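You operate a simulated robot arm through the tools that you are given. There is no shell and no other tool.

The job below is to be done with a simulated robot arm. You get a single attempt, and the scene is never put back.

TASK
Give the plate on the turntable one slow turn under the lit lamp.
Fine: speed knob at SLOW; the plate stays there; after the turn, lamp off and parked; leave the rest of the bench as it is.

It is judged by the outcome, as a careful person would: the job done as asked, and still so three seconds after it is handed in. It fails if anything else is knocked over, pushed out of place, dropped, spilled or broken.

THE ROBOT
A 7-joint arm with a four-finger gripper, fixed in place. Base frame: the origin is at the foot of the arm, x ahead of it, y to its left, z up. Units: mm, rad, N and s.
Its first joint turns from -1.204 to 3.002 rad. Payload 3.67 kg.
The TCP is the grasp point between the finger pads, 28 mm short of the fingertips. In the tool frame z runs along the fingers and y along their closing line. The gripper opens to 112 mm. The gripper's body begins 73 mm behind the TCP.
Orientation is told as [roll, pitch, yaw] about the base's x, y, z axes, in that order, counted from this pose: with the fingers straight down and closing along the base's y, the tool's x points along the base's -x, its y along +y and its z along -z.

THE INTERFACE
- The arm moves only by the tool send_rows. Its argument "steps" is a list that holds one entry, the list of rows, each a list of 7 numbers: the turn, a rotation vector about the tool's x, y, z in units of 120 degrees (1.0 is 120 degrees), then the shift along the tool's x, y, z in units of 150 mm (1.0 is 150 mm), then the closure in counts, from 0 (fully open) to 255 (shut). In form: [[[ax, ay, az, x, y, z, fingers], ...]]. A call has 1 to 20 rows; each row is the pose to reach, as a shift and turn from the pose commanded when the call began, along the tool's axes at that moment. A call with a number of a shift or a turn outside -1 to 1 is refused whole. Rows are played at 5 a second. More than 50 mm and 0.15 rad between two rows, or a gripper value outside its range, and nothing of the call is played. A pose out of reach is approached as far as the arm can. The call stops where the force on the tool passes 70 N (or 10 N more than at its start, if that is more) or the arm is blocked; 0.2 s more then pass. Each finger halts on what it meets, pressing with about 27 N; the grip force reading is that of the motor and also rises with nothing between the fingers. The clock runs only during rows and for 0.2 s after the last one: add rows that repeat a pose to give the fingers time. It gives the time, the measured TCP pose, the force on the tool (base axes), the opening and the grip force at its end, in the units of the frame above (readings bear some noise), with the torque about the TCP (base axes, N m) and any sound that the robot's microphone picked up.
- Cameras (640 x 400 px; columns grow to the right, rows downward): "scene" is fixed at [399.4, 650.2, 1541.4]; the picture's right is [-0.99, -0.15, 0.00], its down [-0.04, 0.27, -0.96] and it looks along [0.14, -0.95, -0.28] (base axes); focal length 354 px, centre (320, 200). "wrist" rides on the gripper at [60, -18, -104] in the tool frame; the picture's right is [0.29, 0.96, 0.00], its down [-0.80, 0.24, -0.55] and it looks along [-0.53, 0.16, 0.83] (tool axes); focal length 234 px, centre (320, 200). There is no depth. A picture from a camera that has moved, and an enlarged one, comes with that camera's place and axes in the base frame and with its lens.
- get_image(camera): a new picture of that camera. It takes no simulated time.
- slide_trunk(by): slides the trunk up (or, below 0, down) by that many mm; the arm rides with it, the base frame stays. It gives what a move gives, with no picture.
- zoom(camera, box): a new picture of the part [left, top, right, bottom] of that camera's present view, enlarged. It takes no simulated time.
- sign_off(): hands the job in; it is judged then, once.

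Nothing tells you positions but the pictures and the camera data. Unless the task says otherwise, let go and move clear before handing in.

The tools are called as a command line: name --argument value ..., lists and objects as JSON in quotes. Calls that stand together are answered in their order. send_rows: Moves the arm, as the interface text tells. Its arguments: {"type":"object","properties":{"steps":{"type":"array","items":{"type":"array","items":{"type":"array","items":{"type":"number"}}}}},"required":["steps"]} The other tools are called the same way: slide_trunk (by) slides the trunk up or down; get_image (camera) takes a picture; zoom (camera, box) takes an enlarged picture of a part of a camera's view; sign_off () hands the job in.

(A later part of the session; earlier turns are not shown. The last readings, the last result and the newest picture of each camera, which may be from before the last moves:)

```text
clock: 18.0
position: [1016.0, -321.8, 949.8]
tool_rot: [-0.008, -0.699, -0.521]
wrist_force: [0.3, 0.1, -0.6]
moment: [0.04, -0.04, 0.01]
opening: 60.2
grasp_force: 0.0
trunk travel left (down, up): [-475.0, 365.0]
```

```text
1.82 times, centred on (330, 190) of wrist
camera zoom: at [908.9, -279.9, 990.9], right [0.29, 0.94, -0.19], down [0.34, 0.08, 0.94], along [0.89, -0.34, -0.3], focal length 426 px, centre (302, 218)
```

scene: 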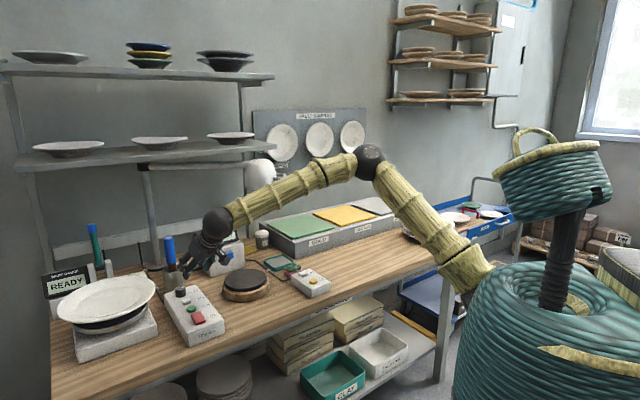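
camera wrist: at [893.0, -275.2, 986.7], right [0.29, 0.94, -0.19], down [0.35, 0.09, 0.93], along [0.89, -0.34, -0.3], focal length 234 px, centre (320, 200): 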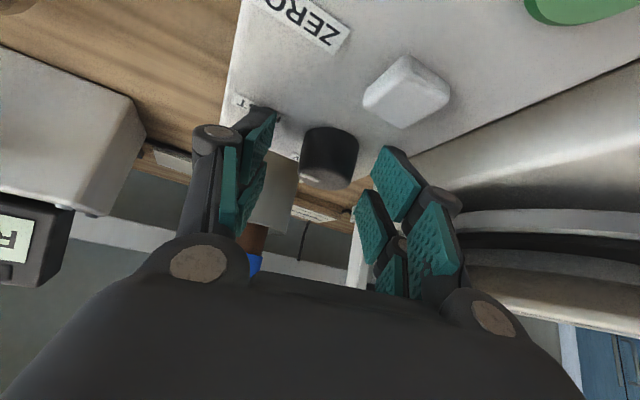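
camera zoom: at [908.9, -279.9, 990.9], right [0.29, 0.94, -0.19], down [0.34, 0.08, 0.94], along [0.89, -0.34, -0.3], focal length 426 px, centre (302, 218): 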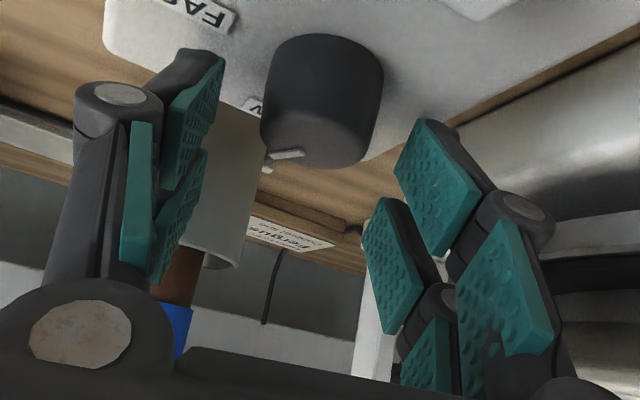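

The mark has moved about halfway. I'll close again and turn another 45°.

send_rows --steps '[[[0, 0, 0, 0, 0, 0, 200], [0, 0, 0, 0, 0, 0, 200], [-0.0402, 0, -0.0479, 0.0014, 0.0044, -0.0012, 200], [-0.0804, 0, -0.0958, 0.0029, 0.0088, -0.0024, 200], [-0.1205, 0, -0.1436, 0.0043, 0.0133, -0.0036, 200], [-0.1607, 0, -0.1915, 0.0058, 0.0177, -0.0049, 200], [-0.2009, 0, -0.2394, 0.0072, 0.0221, -0.0061, 200], [-0.2411, 0, -0.2873, 0.0087, 0.0265, -0.0073, 200], [-0.2411, 0, -0.2873, 0.0087, 0.0265, -0.0073, 200]]]'

zoom --camera "scene" --box '[150, 250, 250, 320]'

zoom --camera "wrist" --box '[180, 80, 480, 300]'

```text
clock: 20.0
position: [1017.3, -316.8, 949.7]
tool_rot: [-0.007, -0.696, 0.266]
wrist_force: [21.6, -4.5, 13.5]
moment: [-0.43, -1.13, -0.5]
opening: 32.1
grasp_force: 45.0
trunk travel left (down, up): [-475.0, 365.0]
```

```text
5.71 times, centred on (200, 285) of scene
camera zoom: at [399.4, 650.2, 1541.4], right [-0.99, -0.15, 0.0], down [-0.04, 0.27, -0.96], along [0.14, -0.95, -0.28], focal length 2024 px, centre (1006, -286)
```

zoom: 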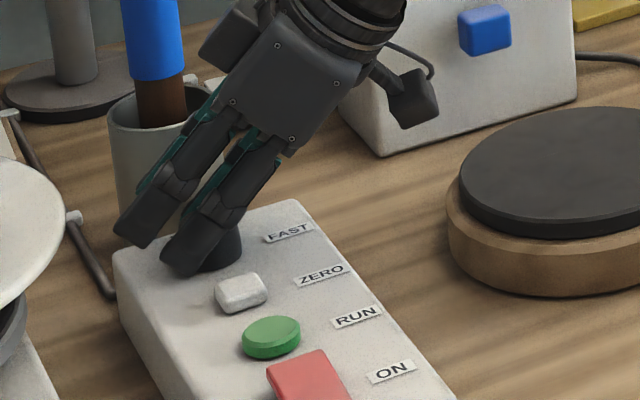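

```text
1.82 times, centred on (330, 190) of wrist
camera zoom: at [913.4, -363.7, 991.6], right [-0.46, 0.87, -0.19], down [0.18, 0.3, 0.94], along [0.87, 0.4, -0.3], focal length 426 px, centre (302, 218)
```

zoom: 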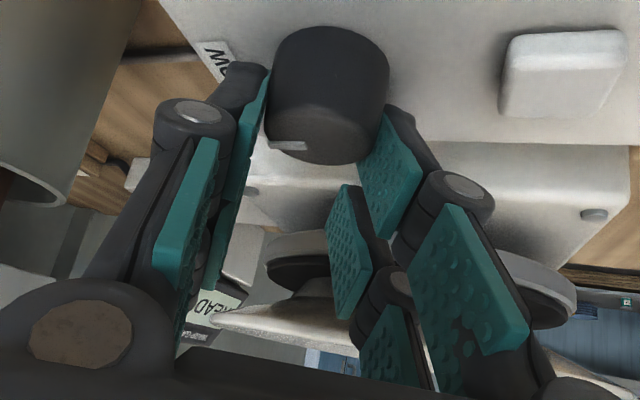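

The mark now appears to point toward SLOW. I'll release, rise clear and verify from the picture.

send_rows --steps '[[[0, 0, 0, 0, 0, 0, 118], [0, 0, 0, 0, 0, 0, 118], [0, 0, 0, -0.086, 0, -0.102, 118], [0, 0, 0, -0.171, 0, -0.204, 118], [0, 0, 0, -0.257, 0, -0.306, 118], [0, 0, 0, -0.257, 0, -0.5, 118], [0, 0, 0, -0.257, 0, -0.7, 118]]]'

zoom --camera "scene" --box '[150, 250, 250, 320]'

get_image --camera "wrist"

zoom --camera "wrist" --box '[220, 0, 420, 160]'

```text
clock: 21.6
position: [982.4, -324.6, 1053.3]
tool_rot: [-0.009, -0.693, 0.265]
wrist_force: [-1.0, -0.1, 0.0]
moment: [0.0, -0.05, -0.01]
opening: 60.1
grasp_force: 0.0
trunk travel left (down, up): [-475.0, 365.0]
```

```text
5.71 times, centred on (200, 285) of scene
camera zoom: at [399.4, 650.2, 1541.4], right [-0.99, -0.15, 0.0], down [-0.04, 0.27, -0.96], along [0.14, -0.95, -0.28], focal length 2024 px, centre (1006, -286)
```

zoom: 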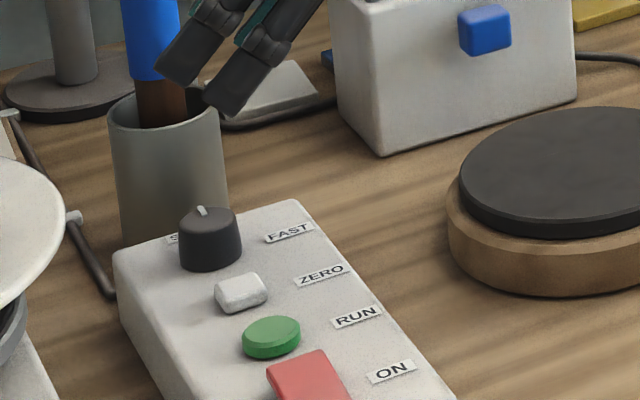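

```text
taken
camera wrist: at [877.7, -371.7, 1096.2], right [-0.46, 0.87, -0.19], down [0.19, 0.3, 0.93], along [0.87, 0.4, -0.3], focal length 234 px, centre (320, 200)
```

wrist: 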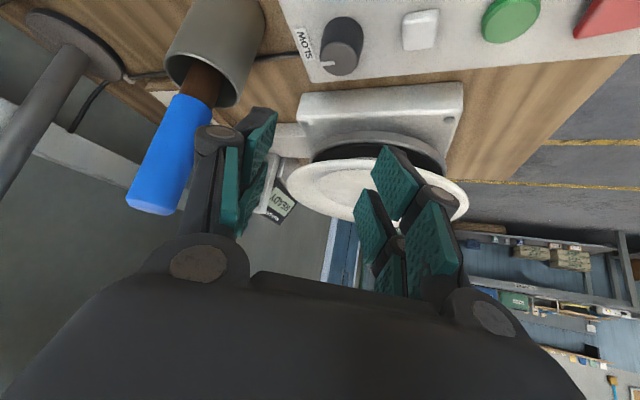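

```text
2.50 times, centred on (320, 80) of wrist
camera zoom: at [877.7, -371.7, 1096.2], right [-0.46, 0.87, -0.19], down [0.19, 0.3, 0.93], along [0.87, 0.4, -0.3], focal length 585 px, centre (320, 500)
```

zoom: 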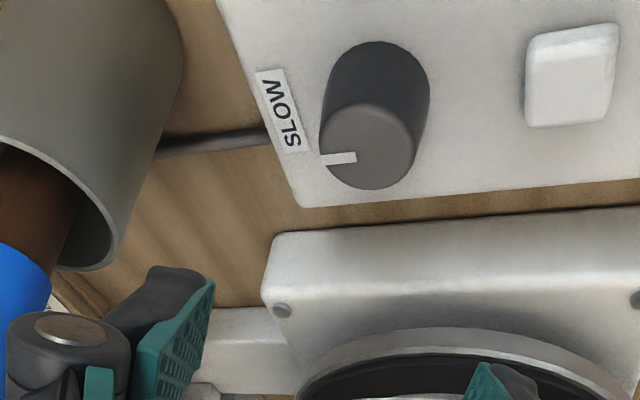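

The knob's mark is now along SLOW. Next is the lamp: I'll retract from the box and go look at the shade and handle from a better angle.

send_rows --steps '[[[0, 0, 0, 0.127, 0.042, -0.21, 118], [0, 0, 0, 0.254, 0.085, -0.42, 118], [0, 0, 0, 0.382, 0.127, -0.629, 118], [0, 0, 0, 0.509, 0.169, -0.839, 118]]]'

send_rows --steps '[[[0, 0, 0, 0.127, 0.042, -0.21, 60], [0, 0, 0, 0.254, 0.085, -0.42, 0], [0, 0, 0, 0.382, 0.127, -0.629, 0], [0, 0, 0, 0.509, 0.169, -0.839, 0]]]'

get_image --camera "scene"

```text
clock: 22.6
position: [837.9, -338.7, 1102.4]
tool_rot: [-0.007, -0.694, 0.264]
wrist_force: [0.1, -0.3, -0.1]
moment: [-0.01, 0.0, -0.01]
opening: 60.1
grasp_force: 0.2
trunk travel left (down, up): [-475.0, 365.0]
```

```text
clock: 23.6
position: [696.2, -349.6, 1152.7]
tool_rot: [-0.008, -0.693, 0.265]
wrist_force: [0.6, -0.3, 1.3]
moment: [0.0, -0.02, 0.01]
opening: 111.8
grasp_force: 0.0
trunk travel left (down, up): [-475.0, 365.0]
```

```text
taken
```

scene: 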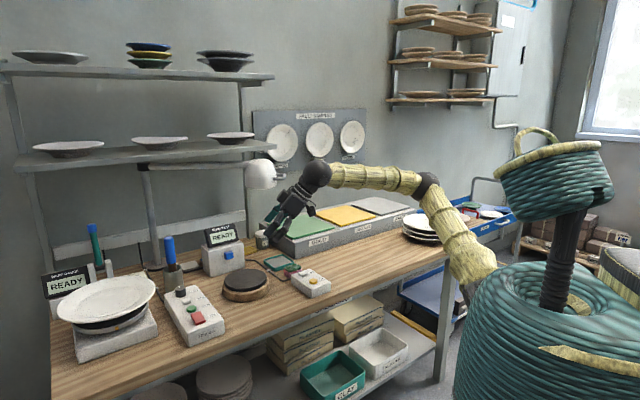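

Clear. I'll yaw the tool toward the lamp and tilt to look at the shade level-on.

send_rows --steps '[[[0.0419, 0, 0.0504, 0, 0, 0, 0], [0.0837, 0, 0.1007, 0, 0, 0, 0], [0.1256, 0, 0.1511, 0, 0, 0, 0], [0.1674, 0, 0.2014, 0, 0, 0, 0], [0.2093, 0, 0.2518, 0, 0, 0, 0], [0.2511, 0, 0.3021, 0, 0, 0, 0], [0.293, 0, 0.3525, 0, 0, 0, 0]]]'

get_image --camera "wrist"

```text
clock: 25.2
position: [697.1, -347.0, 1151.6]
tool_rot: [-0.004, -0.699, -0.7]
wrist_force: [-0.4, -0.2, 0.4]
moment: [-0.03, -0.01, -0.03]
opening: 112.1
grasp_force: 0.0
trunk travel left (down, up): [-475.0, 365.0]
```

```text
taken
camera wrist: at [599.6, -288.1, 1192.8], right [0.45, 0.87, -0.19], down [0.35, 0.02, 0.94], along [0.82, -0.49, -0.3], focal length 234 px, centre (320, 200)
```

wrist: 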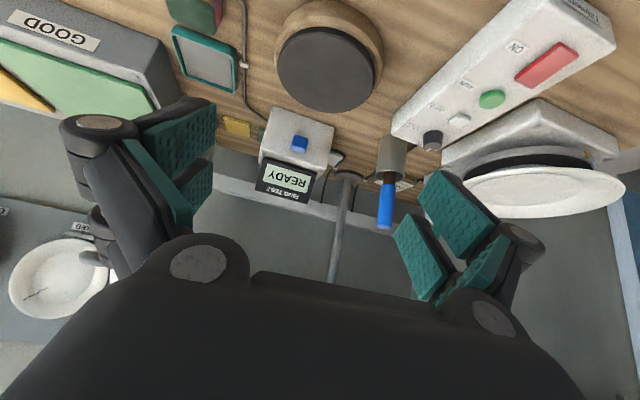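

The hand still hides the lamp; I'll tilt up more and yaw a bit further.

send_rows --steps '[[[0, -0.05, 0, 0, 0, 0, 0], [0, -0.1, 0, 0, 0, 0, 0], [0, -0.15, 0, 0, 0, 0, 0], [0, -0.2, 0, 0, 0, 0, 0], [0, -0.25, 0, 0, 0, 0, 0]]]'

get_image --camera "wrist"

```text
clock: 26.4
position: [697.5, -347.4, 1151.7]
tool_rot: [-0.01, -1.224, -0.688]
wrist_force: [0.1, 0.1, 0.4]
moment: [0.02, 0.03, -0.02]
opening: 112.1
grasp_force: 0.1
trunk travel left (down, up): [-475.0, 365.0]
```

```text
taken
camera wrist: at [595.7, -286.4, 1130.4], right [0.54, 0.79, -0.27], down [-0.03, 0.35, 0.94], along [0.84, -0.5, 0.22], focal length 234 px, centre (320, 200)
```

wrist: 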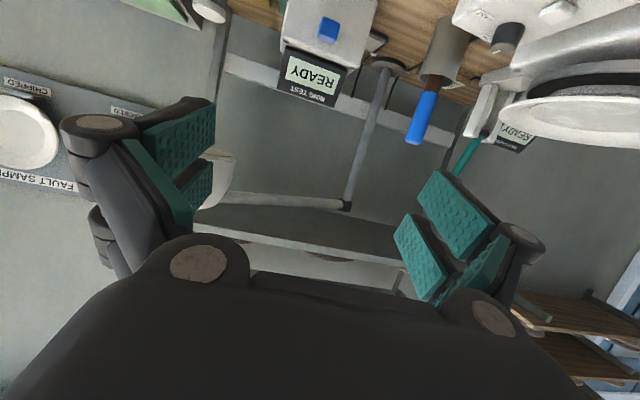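

Now the lamp arm shows; I'll yaw a further 25° to bring the shade and handle between the fingers.

send_rows --steps '[[[0.049, 0, 0.0178, 0, 0, 0, 0], [0.0979, 0, 0.0356, 0, 0, 0, 0], [0.1468, 0, 0.0535, 0, 0, 0, 0], [0.1958, 0, 0.0713, 0, 0, 0, 0]]]'

get_image --camera "wrist"

zoom --camera "wrist" --box '[210, 90, 420, 250]'

```text
clock: 27.4
position: [698.2, -348.3, 1150.5]
tool_rot: [-0.011, -1.224, -1.127]
wrist_force: [0.6, -0.8, 0.7]
moment: [-0.01, 0.0, -0.05]
opening: 112.1
grasp_force: 0.0
trunk travel left (down, up): [-475.0, 365.0]
```

```text
taken
camera wrist: at [632.4, -249.1, 1129.6], right [0.83, 0.49, -0.27], down [0.12, 0.33, 0.94], along [0.55, -0.81, 0.21], focal length 234 px, centre (320, 200)
```

wrist: 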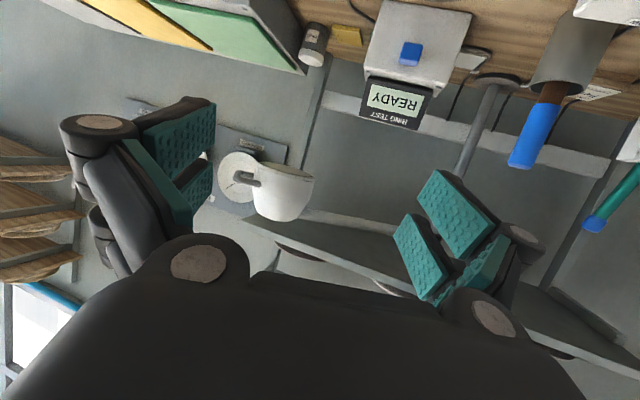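

```text
2.50 times, centred on (315, 170) of wrist
camera zoom: at [632.4, -249.1, 1129.6], right [0.83, 0.49, -0.27], down [0.12, 0.33, 0.94], along [0.55, -0.81, 0.21], focal length 585 px, centre (332, 275)
```

zoom: 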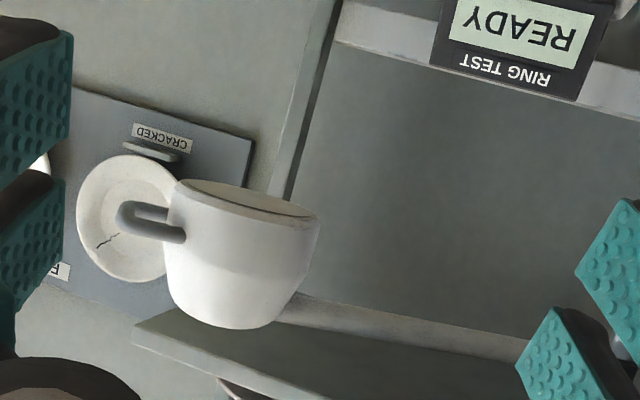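

I now have a good fix: handle tip ≈(744,-733,1228), shade centre ≈(844,-706,1241), post ≈(1268,-578), shelf corner ≈(787,-750,1341). I'll swing the tool round to point along +x so the fingers can straddle the handle.

send_rows --steps '[[[-0.0606, 0, -0.0219, 0, 0, 0, 0], [-0.1212, 0, -0.0438, 0, 0, 0, 0], [-0.1817, 0, -0.0657, 0, 0, 0, 0], [-0.2423, 0, -0.0876, 0, 0, 0, 0], [-0.3029, 0, -0.1096, 0, 0, 0, 0], [-0.3635, 0, -0.1315, 0, 0, 0, 0], [-0.424, 0, -0.1534, 0, 0, 0, 0], [-0.4846, 0, -0.1753, 0, 0, 0, 0], [-0.5452, 0, -0.1972, 0, 0, 0, 0]]]'

get_image --camera "scene"

```text
clock: 29.4
position: [695.9, -350.6, 1150.0]
tool_rot: [0.005, -1.22, 0.074]
wrist_force: [0.1, 0.0, -0.4]
moment: [0.02, -0.04, -0.01]
opening: 112.3
grasp_force: 0.0
trunk travel left (down, up): [-475.0, 365.0]
```

```text
taken
```

scene: 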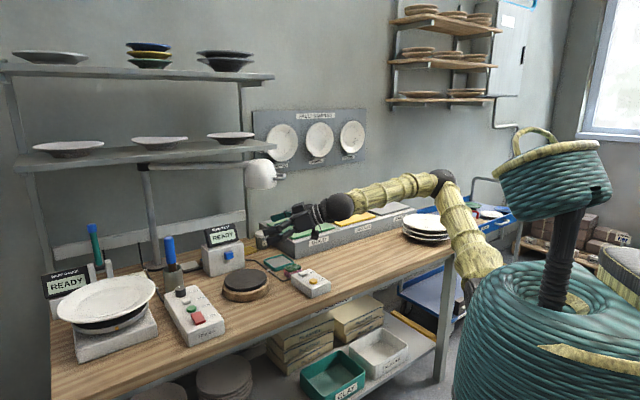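

Clear around. I'll move sideways toward the handle line in two steps and look.

send_rows --steps '[[[0, 0, 0, -0.047, -0.287, -0.051, 73], [0, 0, 0, -0.094, -0.575, -0.101, 73], [0, 0, 0, -0.141, -0.862, -0.152, 73]]]'

send_rows --steps '[[[0, 0, 0, -0.047, -0.287, -0.051, 73], [0, 0, 0, -0.094, -0.575, -0.101, 73], [0, 0, 0, -0.141, -0.862, -0.152, 73]]]'

get_image --camera "scene"

get_image --camera "wrist"

```text
clock: 30.2
position: [694.3, -479.1, 1179.7]
tool_rot: [0.007, -1.22, 0.072]
wrist_force: [0.8, 0.2, -0.8]
moment: [0.02, 0.0, 0.01]
opening: 80.1
grasp_force: 0.1
trunk travel left (down, up): [-475.0, 365.0]
```

```text
clock: 31.0
position: [690.6, -616.5, 1200.2]
tool_rot: [0.019, -1.219, 0.059]
wrist_force: [-0.2, 0.0, 0.0]
moment: [0.02, 0.01, -0.01]
opening: 80.1
grasp_force: 0.0
trunk travel left (down, up): [-475.0, 365.0]
```

```text
taken
```

scene: 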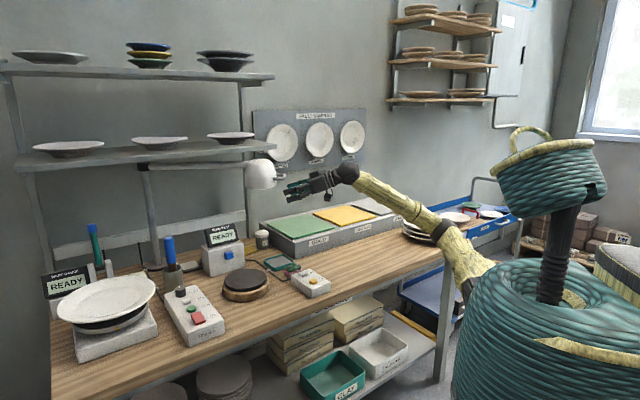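

```text
taken
camera wrist: at [574.0, -644.6, 1179.0], right [-0.17, 0.95, -0.26], down [-0.26, 0.21, 0.94], along [0.95, 0.23, 0.21], focal length 234 px, centre (320, 200)
```

wrist: 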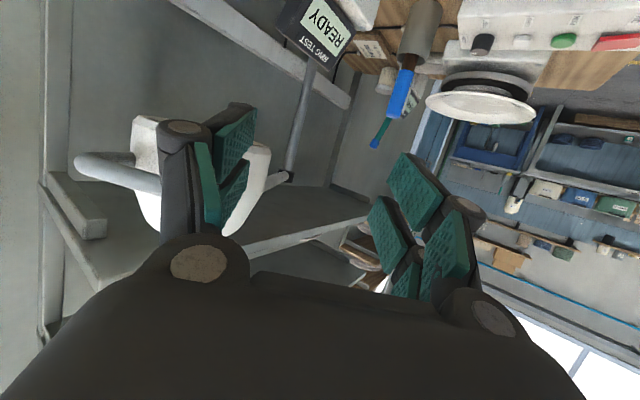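

From here I can fix the handle tip more accurately at about (751,-764,1231). I'll continue sideways to line up in front of it.

send_rows --steps '[[[0, 0, 0, -0.063, -0.22, -0.061, 73], [0, 0, 0, -0.126, -0.441, -0.122, 73], [0, 0, 0, -0.189, -0.661, -0.183, 73]]]'

get_image --camera "wrist"

get_image --camera "scene"

```text
clock: 32.0
position: [591.8, -668.5, 1408.8]
tool_rot: [-0.421, -1.514, 0.486]
wrist_force: [0.6, -0.7, 0.2]
moment: [0.02, -0.03, 0.0]
opening: 80.1
grasp_force: 0.0
out of reach, approached as far as the arm can: row 3
trunk travel left (down, up): [-475.0, 365.0]
stopped in row 3: the arm was blocked; the commanded pose is now the measured one
```

```text
taken
camera wrist: at [486.6, -695.2, 1355.5], right [-0.08, 0.95, -0.31], down [-0.53, 0.22, 0.82], along [0.85, 0.23, 0.48], focal length 234 px, centre (320, 200)
```

wrist: 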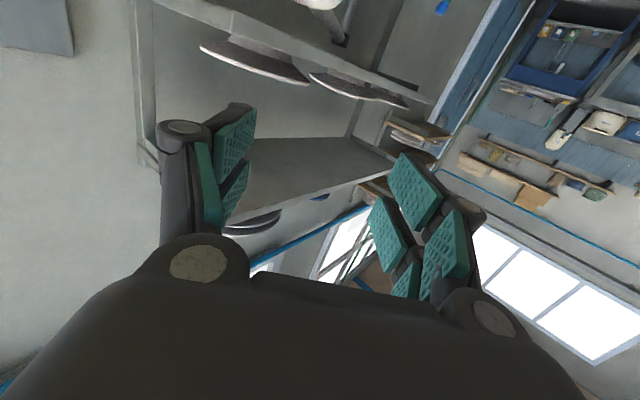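

```text
taken
```

scene: 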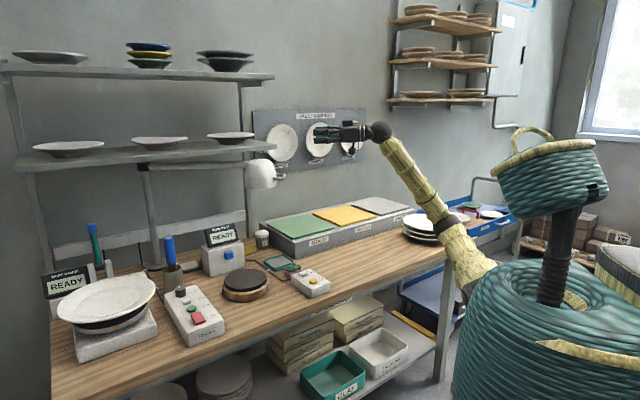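

The last step was out of the arm's reach and it veered upward, touching nothing. I'll back away toward the base first, then approach the handle with the tool pointing more radially (az ≈ -22°), which the arm can reach.

send_rows --steps '[[[0, 0, 0, 0.092, 0.215, 0.069, 73], [0, 0, 0, 0.184, 0.43, 0.138, 73], [0, 0, 0, 0.275, 0.646, 0.207, 73], [0, 0, 0, 0.367, 0.861, 0.276, 73]]]'

get_image --camera "scene"

```text
clock: 33.0
position: [622.4, -540.8, 1348.3]
tool_rot: [-0.38, -1.519, 0.444]
wrist_force: [0.5, 0.7, -0.5]
moment: [0.01, 0.0, 0.01]
opening: 80.0
grasp_force: 0.0
trunk travel left (down, up): [-475.0, 365.0]
```

```text
taken
```

scene: 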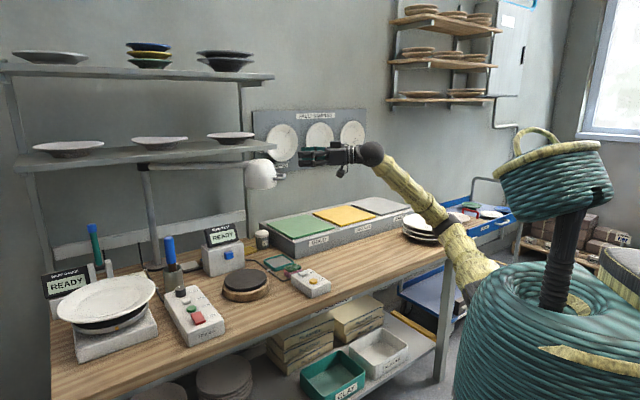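

Clear. Now I'll yaw to about -22° and reduce the tilt to 72°.

send_rows --steps '[[[0.0541, 0.0012, 0.0027, 0, 0, 0, 73], [0.1081, 0.0025, 0.0054, 0, 0, 0, 73], [0.1622, 0.0037, 0.0081, 0, 0, 0, 73], [0.2163, 0.005, 0.0108, 0, 0, 0, 73]]]'

send_rows --steps '[[[0, 0.0417, 0, 0, 0, 0, 73], [0, 0.0833, 0, 0, 0, 0, 73], [0, 0.125, 0, 0, 0, 0, 73]]]'

get_image --camera "wrist"

get_image --camera "scene"

```text
clock: 34.0
position: [622.0, -541.4, 1348.7]
tool_rot: [-0.39, -1.517, -0.002]
wrist_force: [0.3, -0.5, 0.3]
moment: [0.0, -0.01, -0.06]
opening: 80.0
grasp_force: 0.0
trunk travel left (down, up): [-475.0, 365.0]
```

```text
clock: 34.8
position: [620.8, -541.7, 1348.4]
tool_rot: [-0.065, -1.256, -0.328]
wrist_force: [0.3, -0.2, 0.5]
moment: [-0.04, 0.01, 0.01]
opening: 80.1
grasp_force: 0.1
trunk travel left (down, up): [-475.0, 365.0]
```

```text
taken
camera wrist: at [506.2, -515.3, 1323.7], right [0.28, 0.91, -0.29], down [-0.16, 0.35, 0.92], along [0.95, -0.21, 0.24], focal length 234 px, centre (320, 200)
```

wrist: 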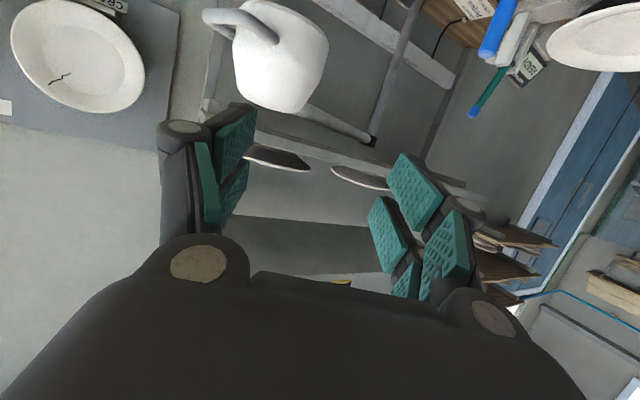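

```text
taken
```

scene: 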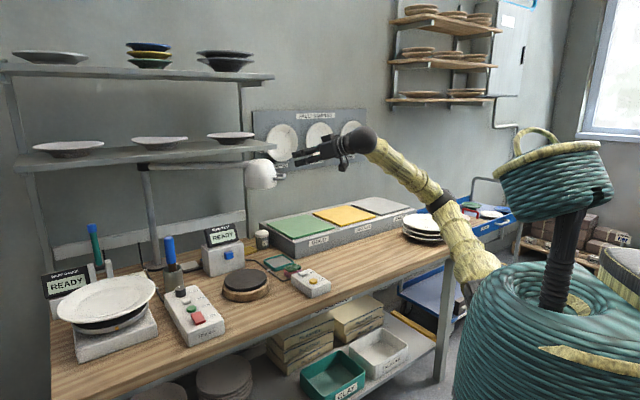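

I re-fixed the handle tip at ≈(754,-763,1231). To avoid reach trouble, I'll approach at a lower height beneath the lamp level and then lift with the trunk; first I go down and sideways.

send_rows --steps '[[[0, 0, 0, 0.241, -0.093, 0.157, 128], [0, 0, 0, 0.482, -0.187, 0.314, 128], [0, 0, 0, 0.723, -0.28, 0.471, 128]]]'

send_rows --steps '[[[0, 0, 0, 0.241, -0.093, 0.157, 150], [0, 0, 0, 0.482, -0.187, 0.314, 150], [0, 0, 0, 0.723, -0.28, 0.471, 150]]]'

get_image --camera "scene"

get_image --camera "wrist"

```text
clock: 35.6
position: [636.3, -597.7, 1221.5]
tool_rot: [-0.06, -1.255, -0.331]
wrist_force: [-0.3, 0.3, -0.5]
moment: [0.0, 0.0, -0.02]
opening: 55.6
grasp_force: 0.0
trunk travel left (down, up): [-475.0, 365.0]
```

```text
clock: 36.4
position: [649.8, -654.6, 1098.5]
tool_rot: [-0.054, -1.258, -0.337]
wrist_force: [0.2, 0.0, 0.9]
moment: [0.0, 0.0, 0.06]
opening: 46.5
grasp_force: 0.0
trunk travel left (down, up): [-475.0, 365.0]
```

```text
taken
```

scene: 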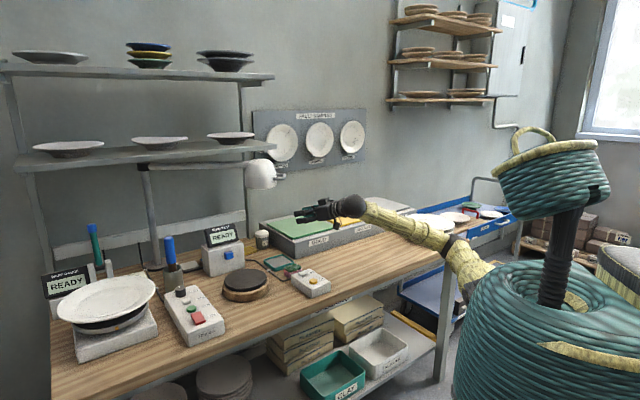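

```text
taken
camera wrist: at [535.1, -628.3, 1073.7], right [0.28, 0.92, -0.29], down [-0.16, 0.34, 0.93], along [0.95, -0.21, 0.25], focal length 234 px, centre (320, 200)
```

wrist: 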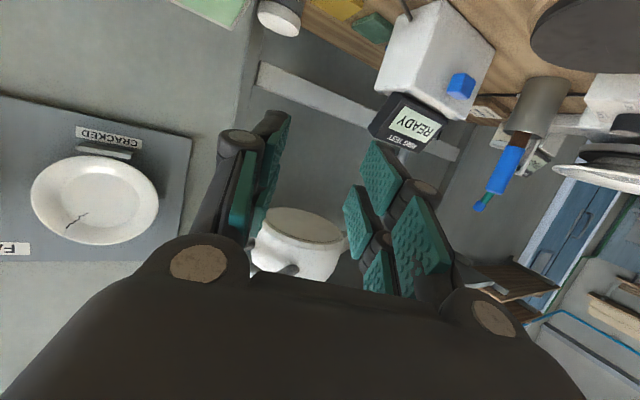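

The shade shows between the fingers from below. I'll enlarge to see exactly where the handle is.

zoom --camera "wrist" --box '[200, 180, 400, 300]'

zoom --camera "scene" --box '[230, 130, 350, 230]'

```text
3.20 times, centred on (300, 240) of wrist
camera zoom: at [535.1, -628.3, 1073.7], right [0.28, 0.92, -0.29], down [-0.16, 0.34, 0.93], along [0.95, -0.21, 0.25], focal length 749 px, centre (384, 72)
```

zoom: 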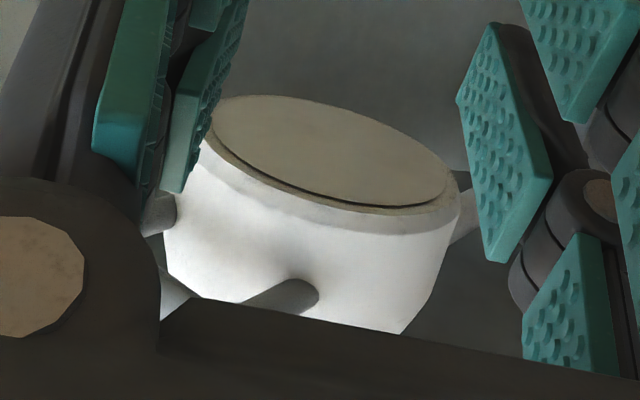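

```text
4.00 times, centred on (290, 180) of scene
camera zoom: at [399.4, 650.2, 1541.4], right [-0.99, -0.15, 0.0], down [-0.04, 0.27, -0.96], along [0.14, -0.95, -0.28], focal length 1417 px, centre (440, 280)
```

zoom: 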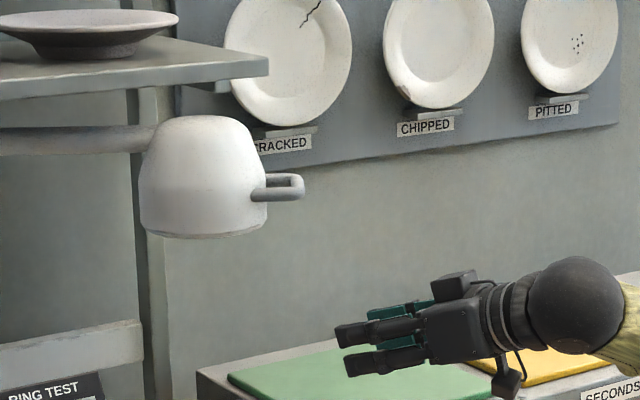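

The handle is actually a horizontal U-shaped bail (about 75 mm wide, 40 mm deep) on the shade's outer side. The best hold is a pinch from above and below with the tool level, which works at any azimuth; I'll back off, point radially at -45°, level the tool and roll it 90°.

send_rows --steps '[[[0.0442, 0.0008, 0.0144, 0.034, 0.053, -0.107, 118], [0.0884, 0.0015, 0.0287, 0.067, 0.107, -0.214, 118], [0.1325, 0.0023, 0.0431, 0.101, 0.16, -0.32, 118], [0.1767, 0.003, 0.0574, 0.134, 0.213, -0.427, 118]]]'

send_rows --steps '[[[0, -0.05, 0, 0, 0, 0, 118], [0, -0.1, 0, 0, 0, 0, 118], [0, -0.15, 0, 0, 0, 0, 118]]]'

get_image --camera "wrist"

zoom --camera "wrist" --box '[160, 60, 440, 280]'

```text
clock: 37.4
position: [599.7, -596.5, 1099.3]
tool_rot: [-0.06, -1.259, -0.726]
wrist_force: [-0.4, -0.5, 0.6]
moment: [-0.02, 0.0, -0.03]
opening: 60.1
grasp_force: 0.1
trunk travel left (down, up): [-475.0, 365.0]
```

```text
clock: 38.2
position: [600.6, -595.9, 1099.7]
tool_rot: [-1.746, -1.551, 0.969]
wrist_force: [-0.2, -0.2, -0.4]
moment: [0.02, -0.01, -0.02]
opening: 59.9
grasp_force: 0.0
trunk travel left (down, up): [-475.0, 365.0]
```

```text
taken
camera wrist: at [513.6, -536.9, 1039.6], right [0.67, 0.68, -0.31], down [-0.22, 0.57, 0.79], along [0.71, -0.46, 0.53], focal length 234 px, centre (320, 200)
```

wrist: 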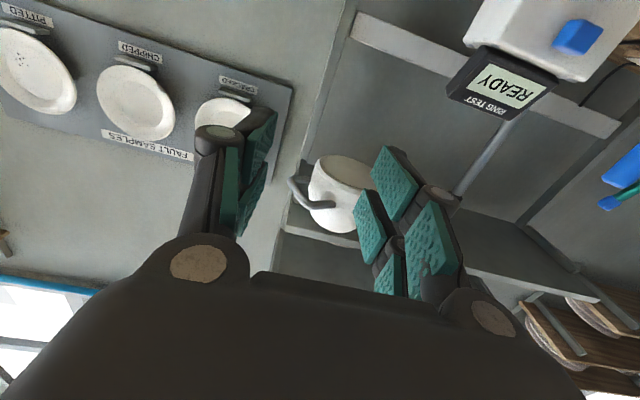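

```text
1.82 times, centred on (300, 170) of wrist
camera zoom: at [513.6, -536.9, 1039.6], right [0.67, 0.68, -0.31], down [-0.22, 0.57, 0.79], along [0.71, -0.46, 0.53], focal length 426 px, centre (356, 254)
```

zoom: 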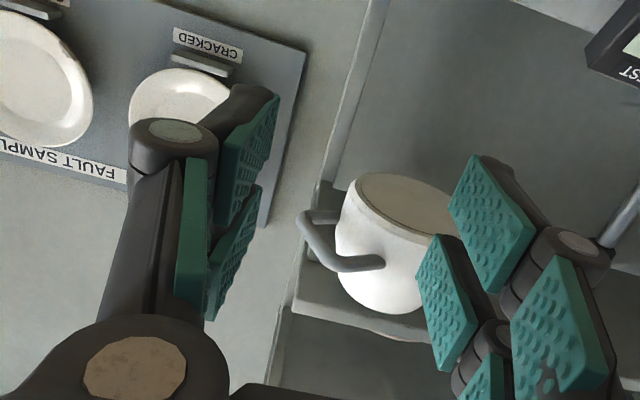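

I now have the bail fixed: crossbar from (735,-694) to (752,-761) at z≈1229, consistent with a pivot at (1270,-590). The tool is level at az -45°; I'll roll it 90° so the fingers close vertically.

send_rows --steps '[[[0, 0, 0.0625, 0, 0, 0, 118], [0, 0, 0.125, 0, 0, 0, 118], [0, 0, 0.1875, 0, 0, 0, 118], [0, 0, 0.25, 0, 0, 0, 118], [0, 0, 0.3125, 0, 0, 0, 118], [0, 0, 0.375, 0, 0, 0, 118]]]'

get_image --camera "scene"

```text
clock: 39.6
position: [601.2, -595.4, 1099.5]
tool_rot: [1.574, -0.804, -2.35]
wrist_force: [-0.6, -0.6, 0.4]
moment: [-0.02, 0.0, -0.01]
opening: 60.5
grasp_force: 0.0
trunk travel left (down, up): [-475.0, 365.0]
```

```text
taken
```

scene: 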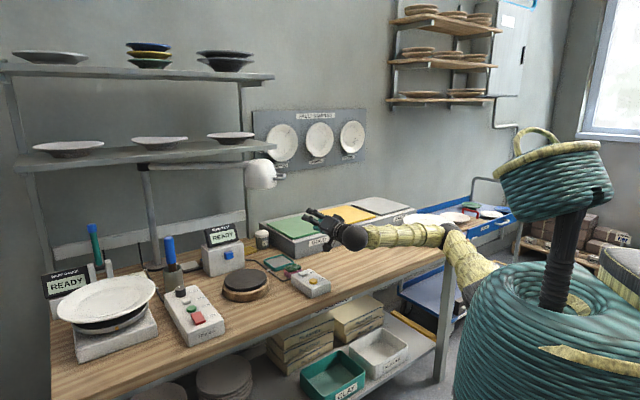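

Good, the roll works. I'll roll the remaining 45° and look.

send_rows --steps '[[[0, 0, 0.0625, 0, 0, 0, 118], [0, 0, 0.125, 0, 0, 0, 118], [0, 0, 0.1875, 0, 0, 0, 118], [0, 0, 0.25, 0, 0, 0, 118], [0, 0, 0.3125, 0, 0, 0, 118], [0, 0, 0.375, 0, 0, 0, 118]]]'

get_image --camera "wrist"

get_image --camera "scene"

```text
clock: 41.0
position: [600.1, -595.2, 1099.4]
tool_rot: [1.572, -0.017, -2.349]
wrist_force: [0.4, -0.4, 0.4]
moment: [-0.01, -0.03, -0.02]
opening: 60.3
grasp_force: 0.0
trunk travel left (down, up): [-475.0, 365.0]
```

```text
taken
camera wrist: at [568.8, -480.8, 1080.4], right [0.21, 0.22, 0.95], down [-0.95, -0.18, 0.25], along [0.22, -0.96, 0.17], focal length 234 px, centre (320, 200)
```

wrist: 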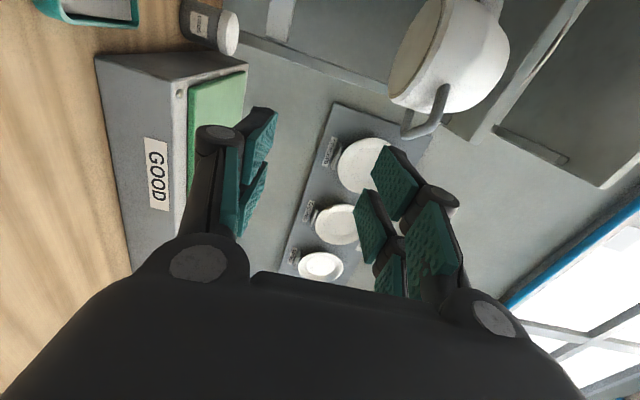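

```text
taken
```

scene: 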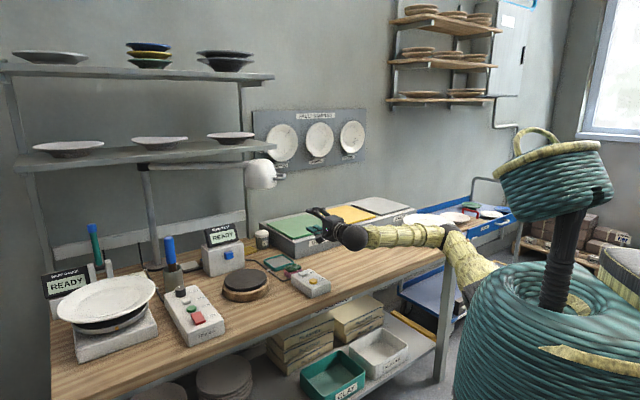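

The fingers now close vertically. I'll raise the trunk 130 mm to bring them to the bail's height.

slide_trunk --by 130

get_image --camera "wrist"

zoom --camera "scene" --box '[230, 130, 390, 240]'

```text
clock: 42.5
position: [601.3, -597.0, 1228.9]
tool_rot: [1.572, -0.018, -2.349]
wrist_force: [-0.7, -1.0, 1.3]
moment: [0.03, 0.04, 0.0]
opening: 59.9
grasp_force: 0.1
trunk travel left (down, up): [-605.0, 235.0]
```

```text
taken
camera wrist: at [568.9, -481.2, 1210.1], right [0.21, 0.22, 0.95], down [-0.95, -0.18, 0.25], along [0.22, -0.96, 0.17], focal length 234 px, centre (320, 200)
```

wrist: 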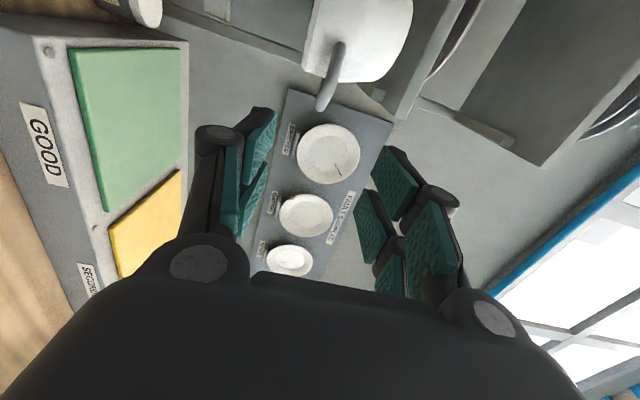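

```text
3.64 times, centred on (310, 185) of scene
camera zoom: at [399.4, 650.2, 1541.4], right [-0.99, -0.15, 0.0], down [-0.04, 0.27, -0.96], along [0.14, -0.95, -0.28], focal length 1288 px, centre (356, 254)
```

zoom: 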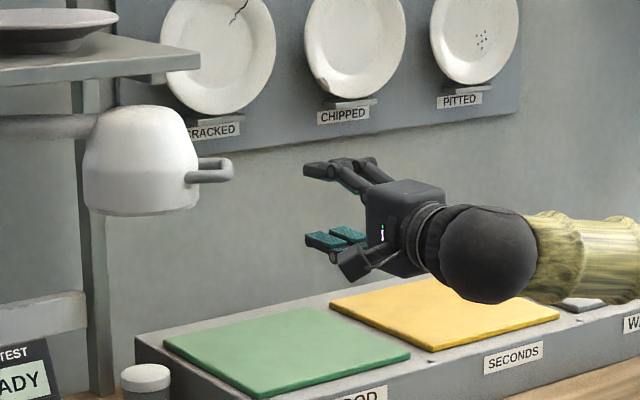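

The bail is at the same height as the fingers' mid-plane. I'll advance 110 mm toward it.

send_rows --steps '[[[0, 0, 0, 0.019, 0, 0.244, 118], [0, 0, 0, 0.038, 0, 0.489, 118], [0, 0, 0, 0.057, 0, 0.733, 118]]]'

get_image --camera "wrist"

zoom --camera "scene" --box '[230, 130, 390, 240]'

```text
clock: 43.4
position: [684.1, -667.8, 1228.5]
tool_rot: [1.573, -0.018, -2.35]
wrist_force: [0.1, -0.4, -0.3]
moment: [-0.05, -0.01, 0.01]
opening: 59.7
grasp_force: 0.0
trunk travel left (down, up): [-605.0, 235.0]
```

```text
taken
camera wrist: at [652.7, -552.7, 1209.3], right [0.21, 0.22, 0.95], down [-0.95, -0.17, 0.25], along [0.22, -0.96, 0.17], focal length 234 px, centre (320, 200)
```

wrist: 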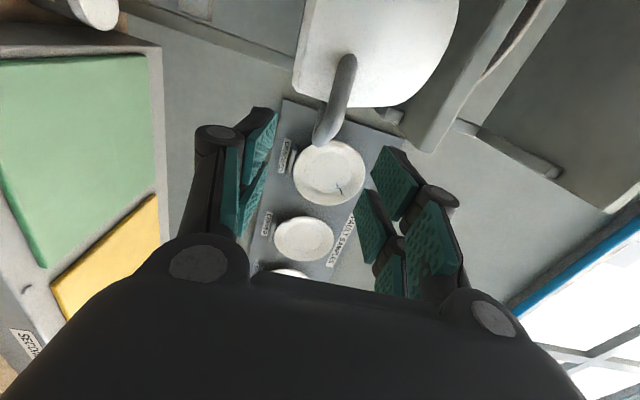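

```text
3.64 times, centred on (310, 185) of scene
camera zoom: at [399.4, 650.2, 1541.4], right [-0.99, -0.15, 0.0], down [-0.04, 0.27, -0.96], along [0.14, -0.95, -0.28], focal length 1288 px, centre (356, 254)
```

zoom: 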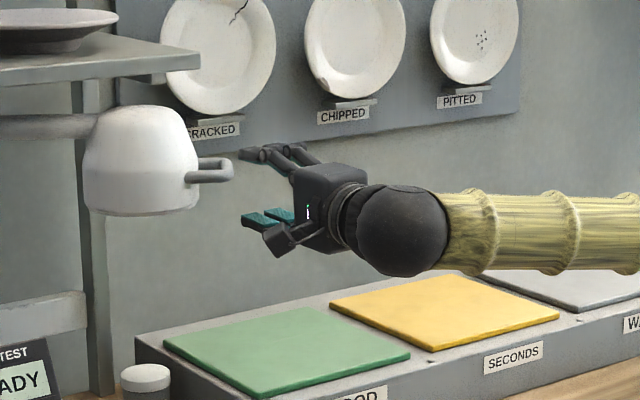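

Lined up well. I'll advance another 72 mm so the bail's crossbar sits between the pads.

send_rows --steps '[[[0, 0, 0, 0, 0, 0.16, 118], [0, 0, 0, 0, 0, 0.32, 118], [0, 0, 0, 0, 0, 0.48, 118]]]'

get_image --camera "wrist"

zoom --camera "scene" --box '[230, 130, 390, 240]'

```text
clock: 44.1
position: [736.6, -719.6, 1228.9]
tool_rot: [1.573, -0.019, -2.349]
wrist_force: [0.0, 1.3, 0.0]
moment: [-0.02, -0.01, -0.04]
opening: 60.1
grasp_force: 0.0
trunk travel left (down, up): [-605.0, 235.0]
```

```text
taken
camera wrist: at [704.6, -605.1, 1209.1], right [0.21, 0.22, 0.95], down [-0.95, -0.18, 0.25], along [0.22, -0.96, 0.17], focal length 234 px, centre (320, 200)
```

wrist: 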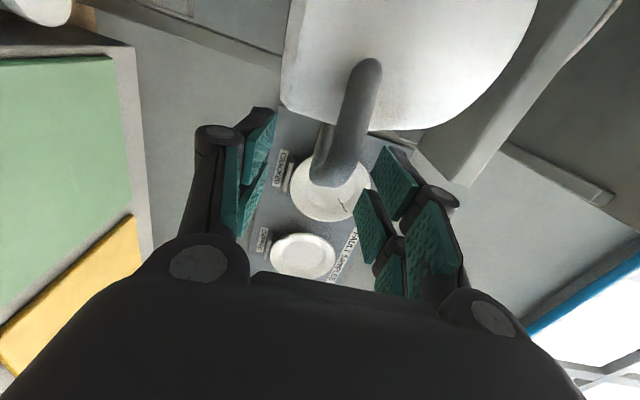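

```text
3.64 times, centred on (310, 185) of scene
camera zoom: at [399.4, 650.2, 1541.4], right [-0.99, -0.15, 0.0], down [-0.04, 0.27, -0.96], along [0.14, -0.95, -0.28], focal length 1288 px, centre (356, 254)
```

zoom: 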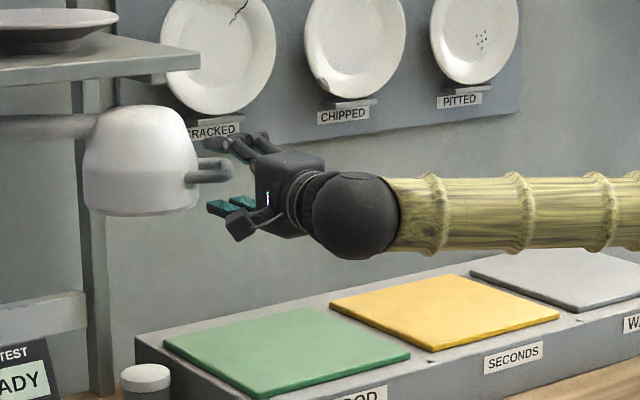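

The bail is centred between the pads. I'll close to pinch it.

send_rows --steps '[[[0, 0, 0, 0, 0, 0, 180], [0, 0, 0, 0, 0, 0, 240], [0, 0, 0, 0, 0, 0, 240]]]'

get_image --camera "wrist"

zoom --camera "scene" --box '[230, 130, 390, 240]'

```text
clock: 45.0
position: [736.2, -718.1, 1232.6]
tool_rot: [1.576, -0.018, -2.348]
wrist_force: [7.4, -0.1, 16.9]
moment: [1.56, -0.17, -0.7]
opening: 13.5
grasp_force: 44.7
trunk travel left (down, up): [-605.0, 235.0]
```

```text
taken
camera wrist: at [703.9, -603.2, 1212.3], right [0.21, 0.22, 0.95], down [-0.95, -0.18, 0.25], along [0.22, -0.96, 0.17], focal length 234 px, centre (320, 200)
```

wrist: 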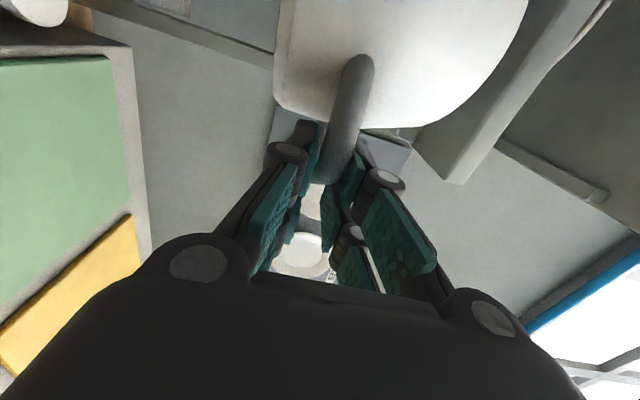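

```text
3.64 times, centred on (310, 185) of scene
camera zoom: at [399.4, 650.2, 1541.4], right [-0.99, -0.15, 0.0], down [-0.04, 0.27, -0.96], along [0.14, -0.95, -0.28], focal length 1288 px, centre (356, 254)
```

zoom: 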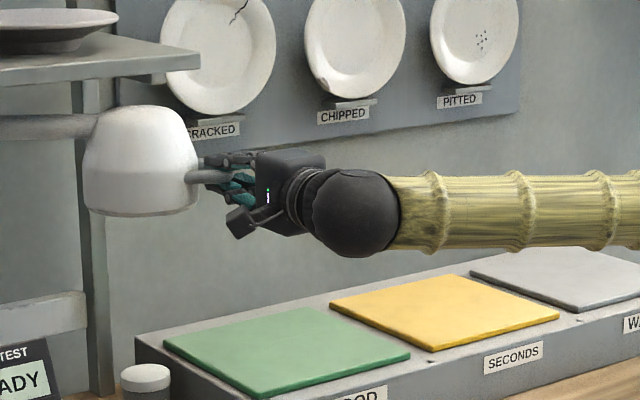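

The bail is pinched (13.5 mm). I'll make a small first swing of about 5° along the arc around the post and check that the lamp follows.

send_rows --steps '[[[0, 0, 0, 0, 0.02, 0, 240], [0, 0, 0, 0.043, 0.024, -0.067, 240], [0, 0, 0, 0.087, 0.024, -0.134, 240], [0, 0, 0, 0.132, 0.024, -0.199, 240], [0, 0, 0, 0.179, 0.024, -0.265, 240]]]'

get_image --camera "scene"

get_image --camera "wrist"

```text
clock: 46.1
position: [726.2, -674.6, 1232.4]
tool_rot: [1.572, -0.018, -2.35]
wrist_force: [-16.8, -5.2, 1.6]
moment: [0.41, -0.01, -1.86]
opening: 13.5
grasp_force: 45.0
trunk travel left (down, up): [-605.0, 235.0]
```

```text
taken
```

scene: 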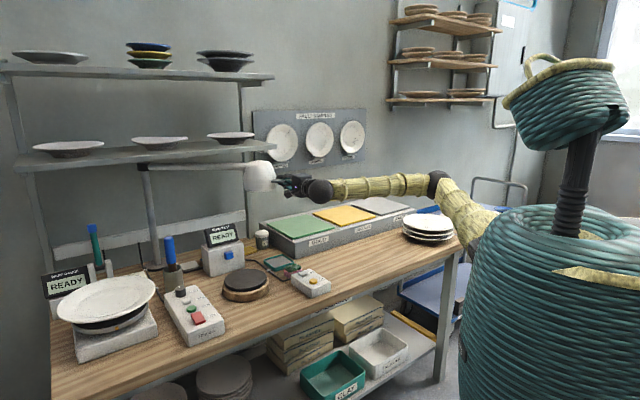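

```text
taken
camera wrist: at [694.2, -559.2, 1213.0], right [0.21, 0.22, 0.95], down [-0.95, -0.17, 0.25], along [0.22, -0.96, 0.17], focal length 234 px, centre (320, 200)
```

wrist: 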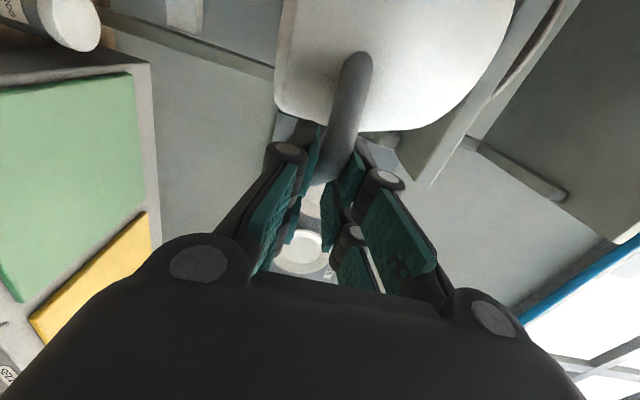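

The lamp follows nicely. A twisting moment builds in the grip, so for the next part I'll turn the tool together with the lamp while following the arc.

send_rows --steps '[[[0, -0.0417, 0, 0, 0, 0, 240], [0, -0.0625, 0, 0.098, 0, -0.125, 240], [0, -0.0833, 0, 0.202, 0, -0.247, 240], [0, -0.1042, 0, 0.311, 0, -0.364, 240], [0, -0.125, 0, 0.425, 0, -0.476, 240], [0, -0.1458, 0, 0.543, 0, -0.583, 240], [0, -0.1667, 0, 0.666, 0, -0.684, 240]]]'

get_image --camera "scene"

get_image --camera "wrist"

```text
clock: 47.8
position: [726.4, -525.2, 1232.5]
tool_rot: [1.582, -0.013, -2.696]
wrist_force: [1.9, 2.2, 6.5]
moment: [1.12, -0.46, 1.26]
opening: 13.5
grasp_force: 45.3
trunk travel left (down, up): [-605.0, 235.0]
```

```text
taken
```

scene: 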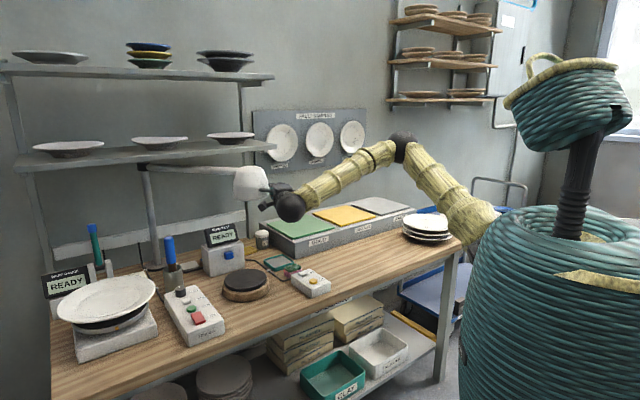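

```text
taken
camera wrist: at [734.7, -406.1, 1211.9], right [0.27, 0.14, 0.95], down [-0.96, 0.16, 0.24], along [-0.12, -0.98, 0.18], focal length 234 px, centre (320, 200)
```

wrist: 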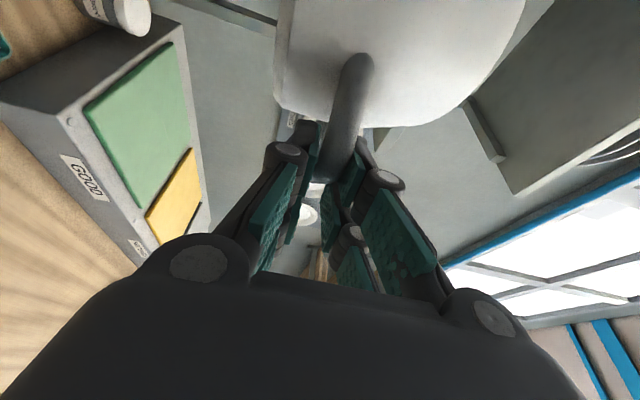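

Forces are small and the lamp is following. I'll continue another 15° in the same way.

send_rows --steps '[[[0, -0.0208, 0, 0.087, 0, -0.134, 240], [0, -0.0417, 0, 0.18, 0, -0.265, 240], [0, -0.0625, 0, 0.278, 0, -0.39, 240], [0, -0.0833, 0, 0.381, 0, -0.512, 240], [0, -0.1042, 0, 0.49, 0, -0.629, 240], [0, -0.125, 0, 0.604, 0, -0.741, 240]]]'

get_image --camera "scene"

get_image --camera "wrist"

```text
clock: 49.1
position: [759.9, -385.3, 1231.2]
tool_rot: [1.587, -0.011, -2.959]
wrist_force: [29.2, -9.0, 50.8]
moment: [0.26, -0.89, 0.69]
opening: 13.4
grasp_force: 44.7
trunk travel left (down, up): [-605.0, 235.0]
```

```text
taken
```

scene: 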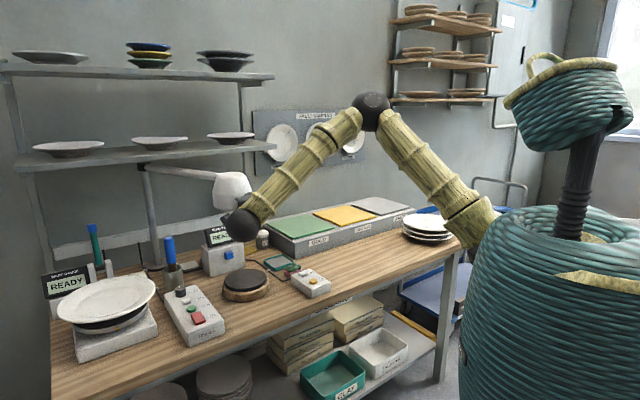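

```text
taken
camera wrist: at [799.5, -272.3, 1211.3], right [0.29, 0.07, 0.95], down [-0.88, 0.41, 0.24], along [-0.37, -0.91, 0.18], focal length 234 px, centre (320, 200)
```

wrist: 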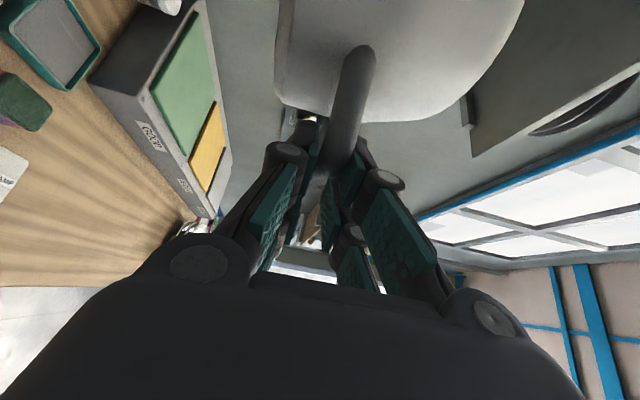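

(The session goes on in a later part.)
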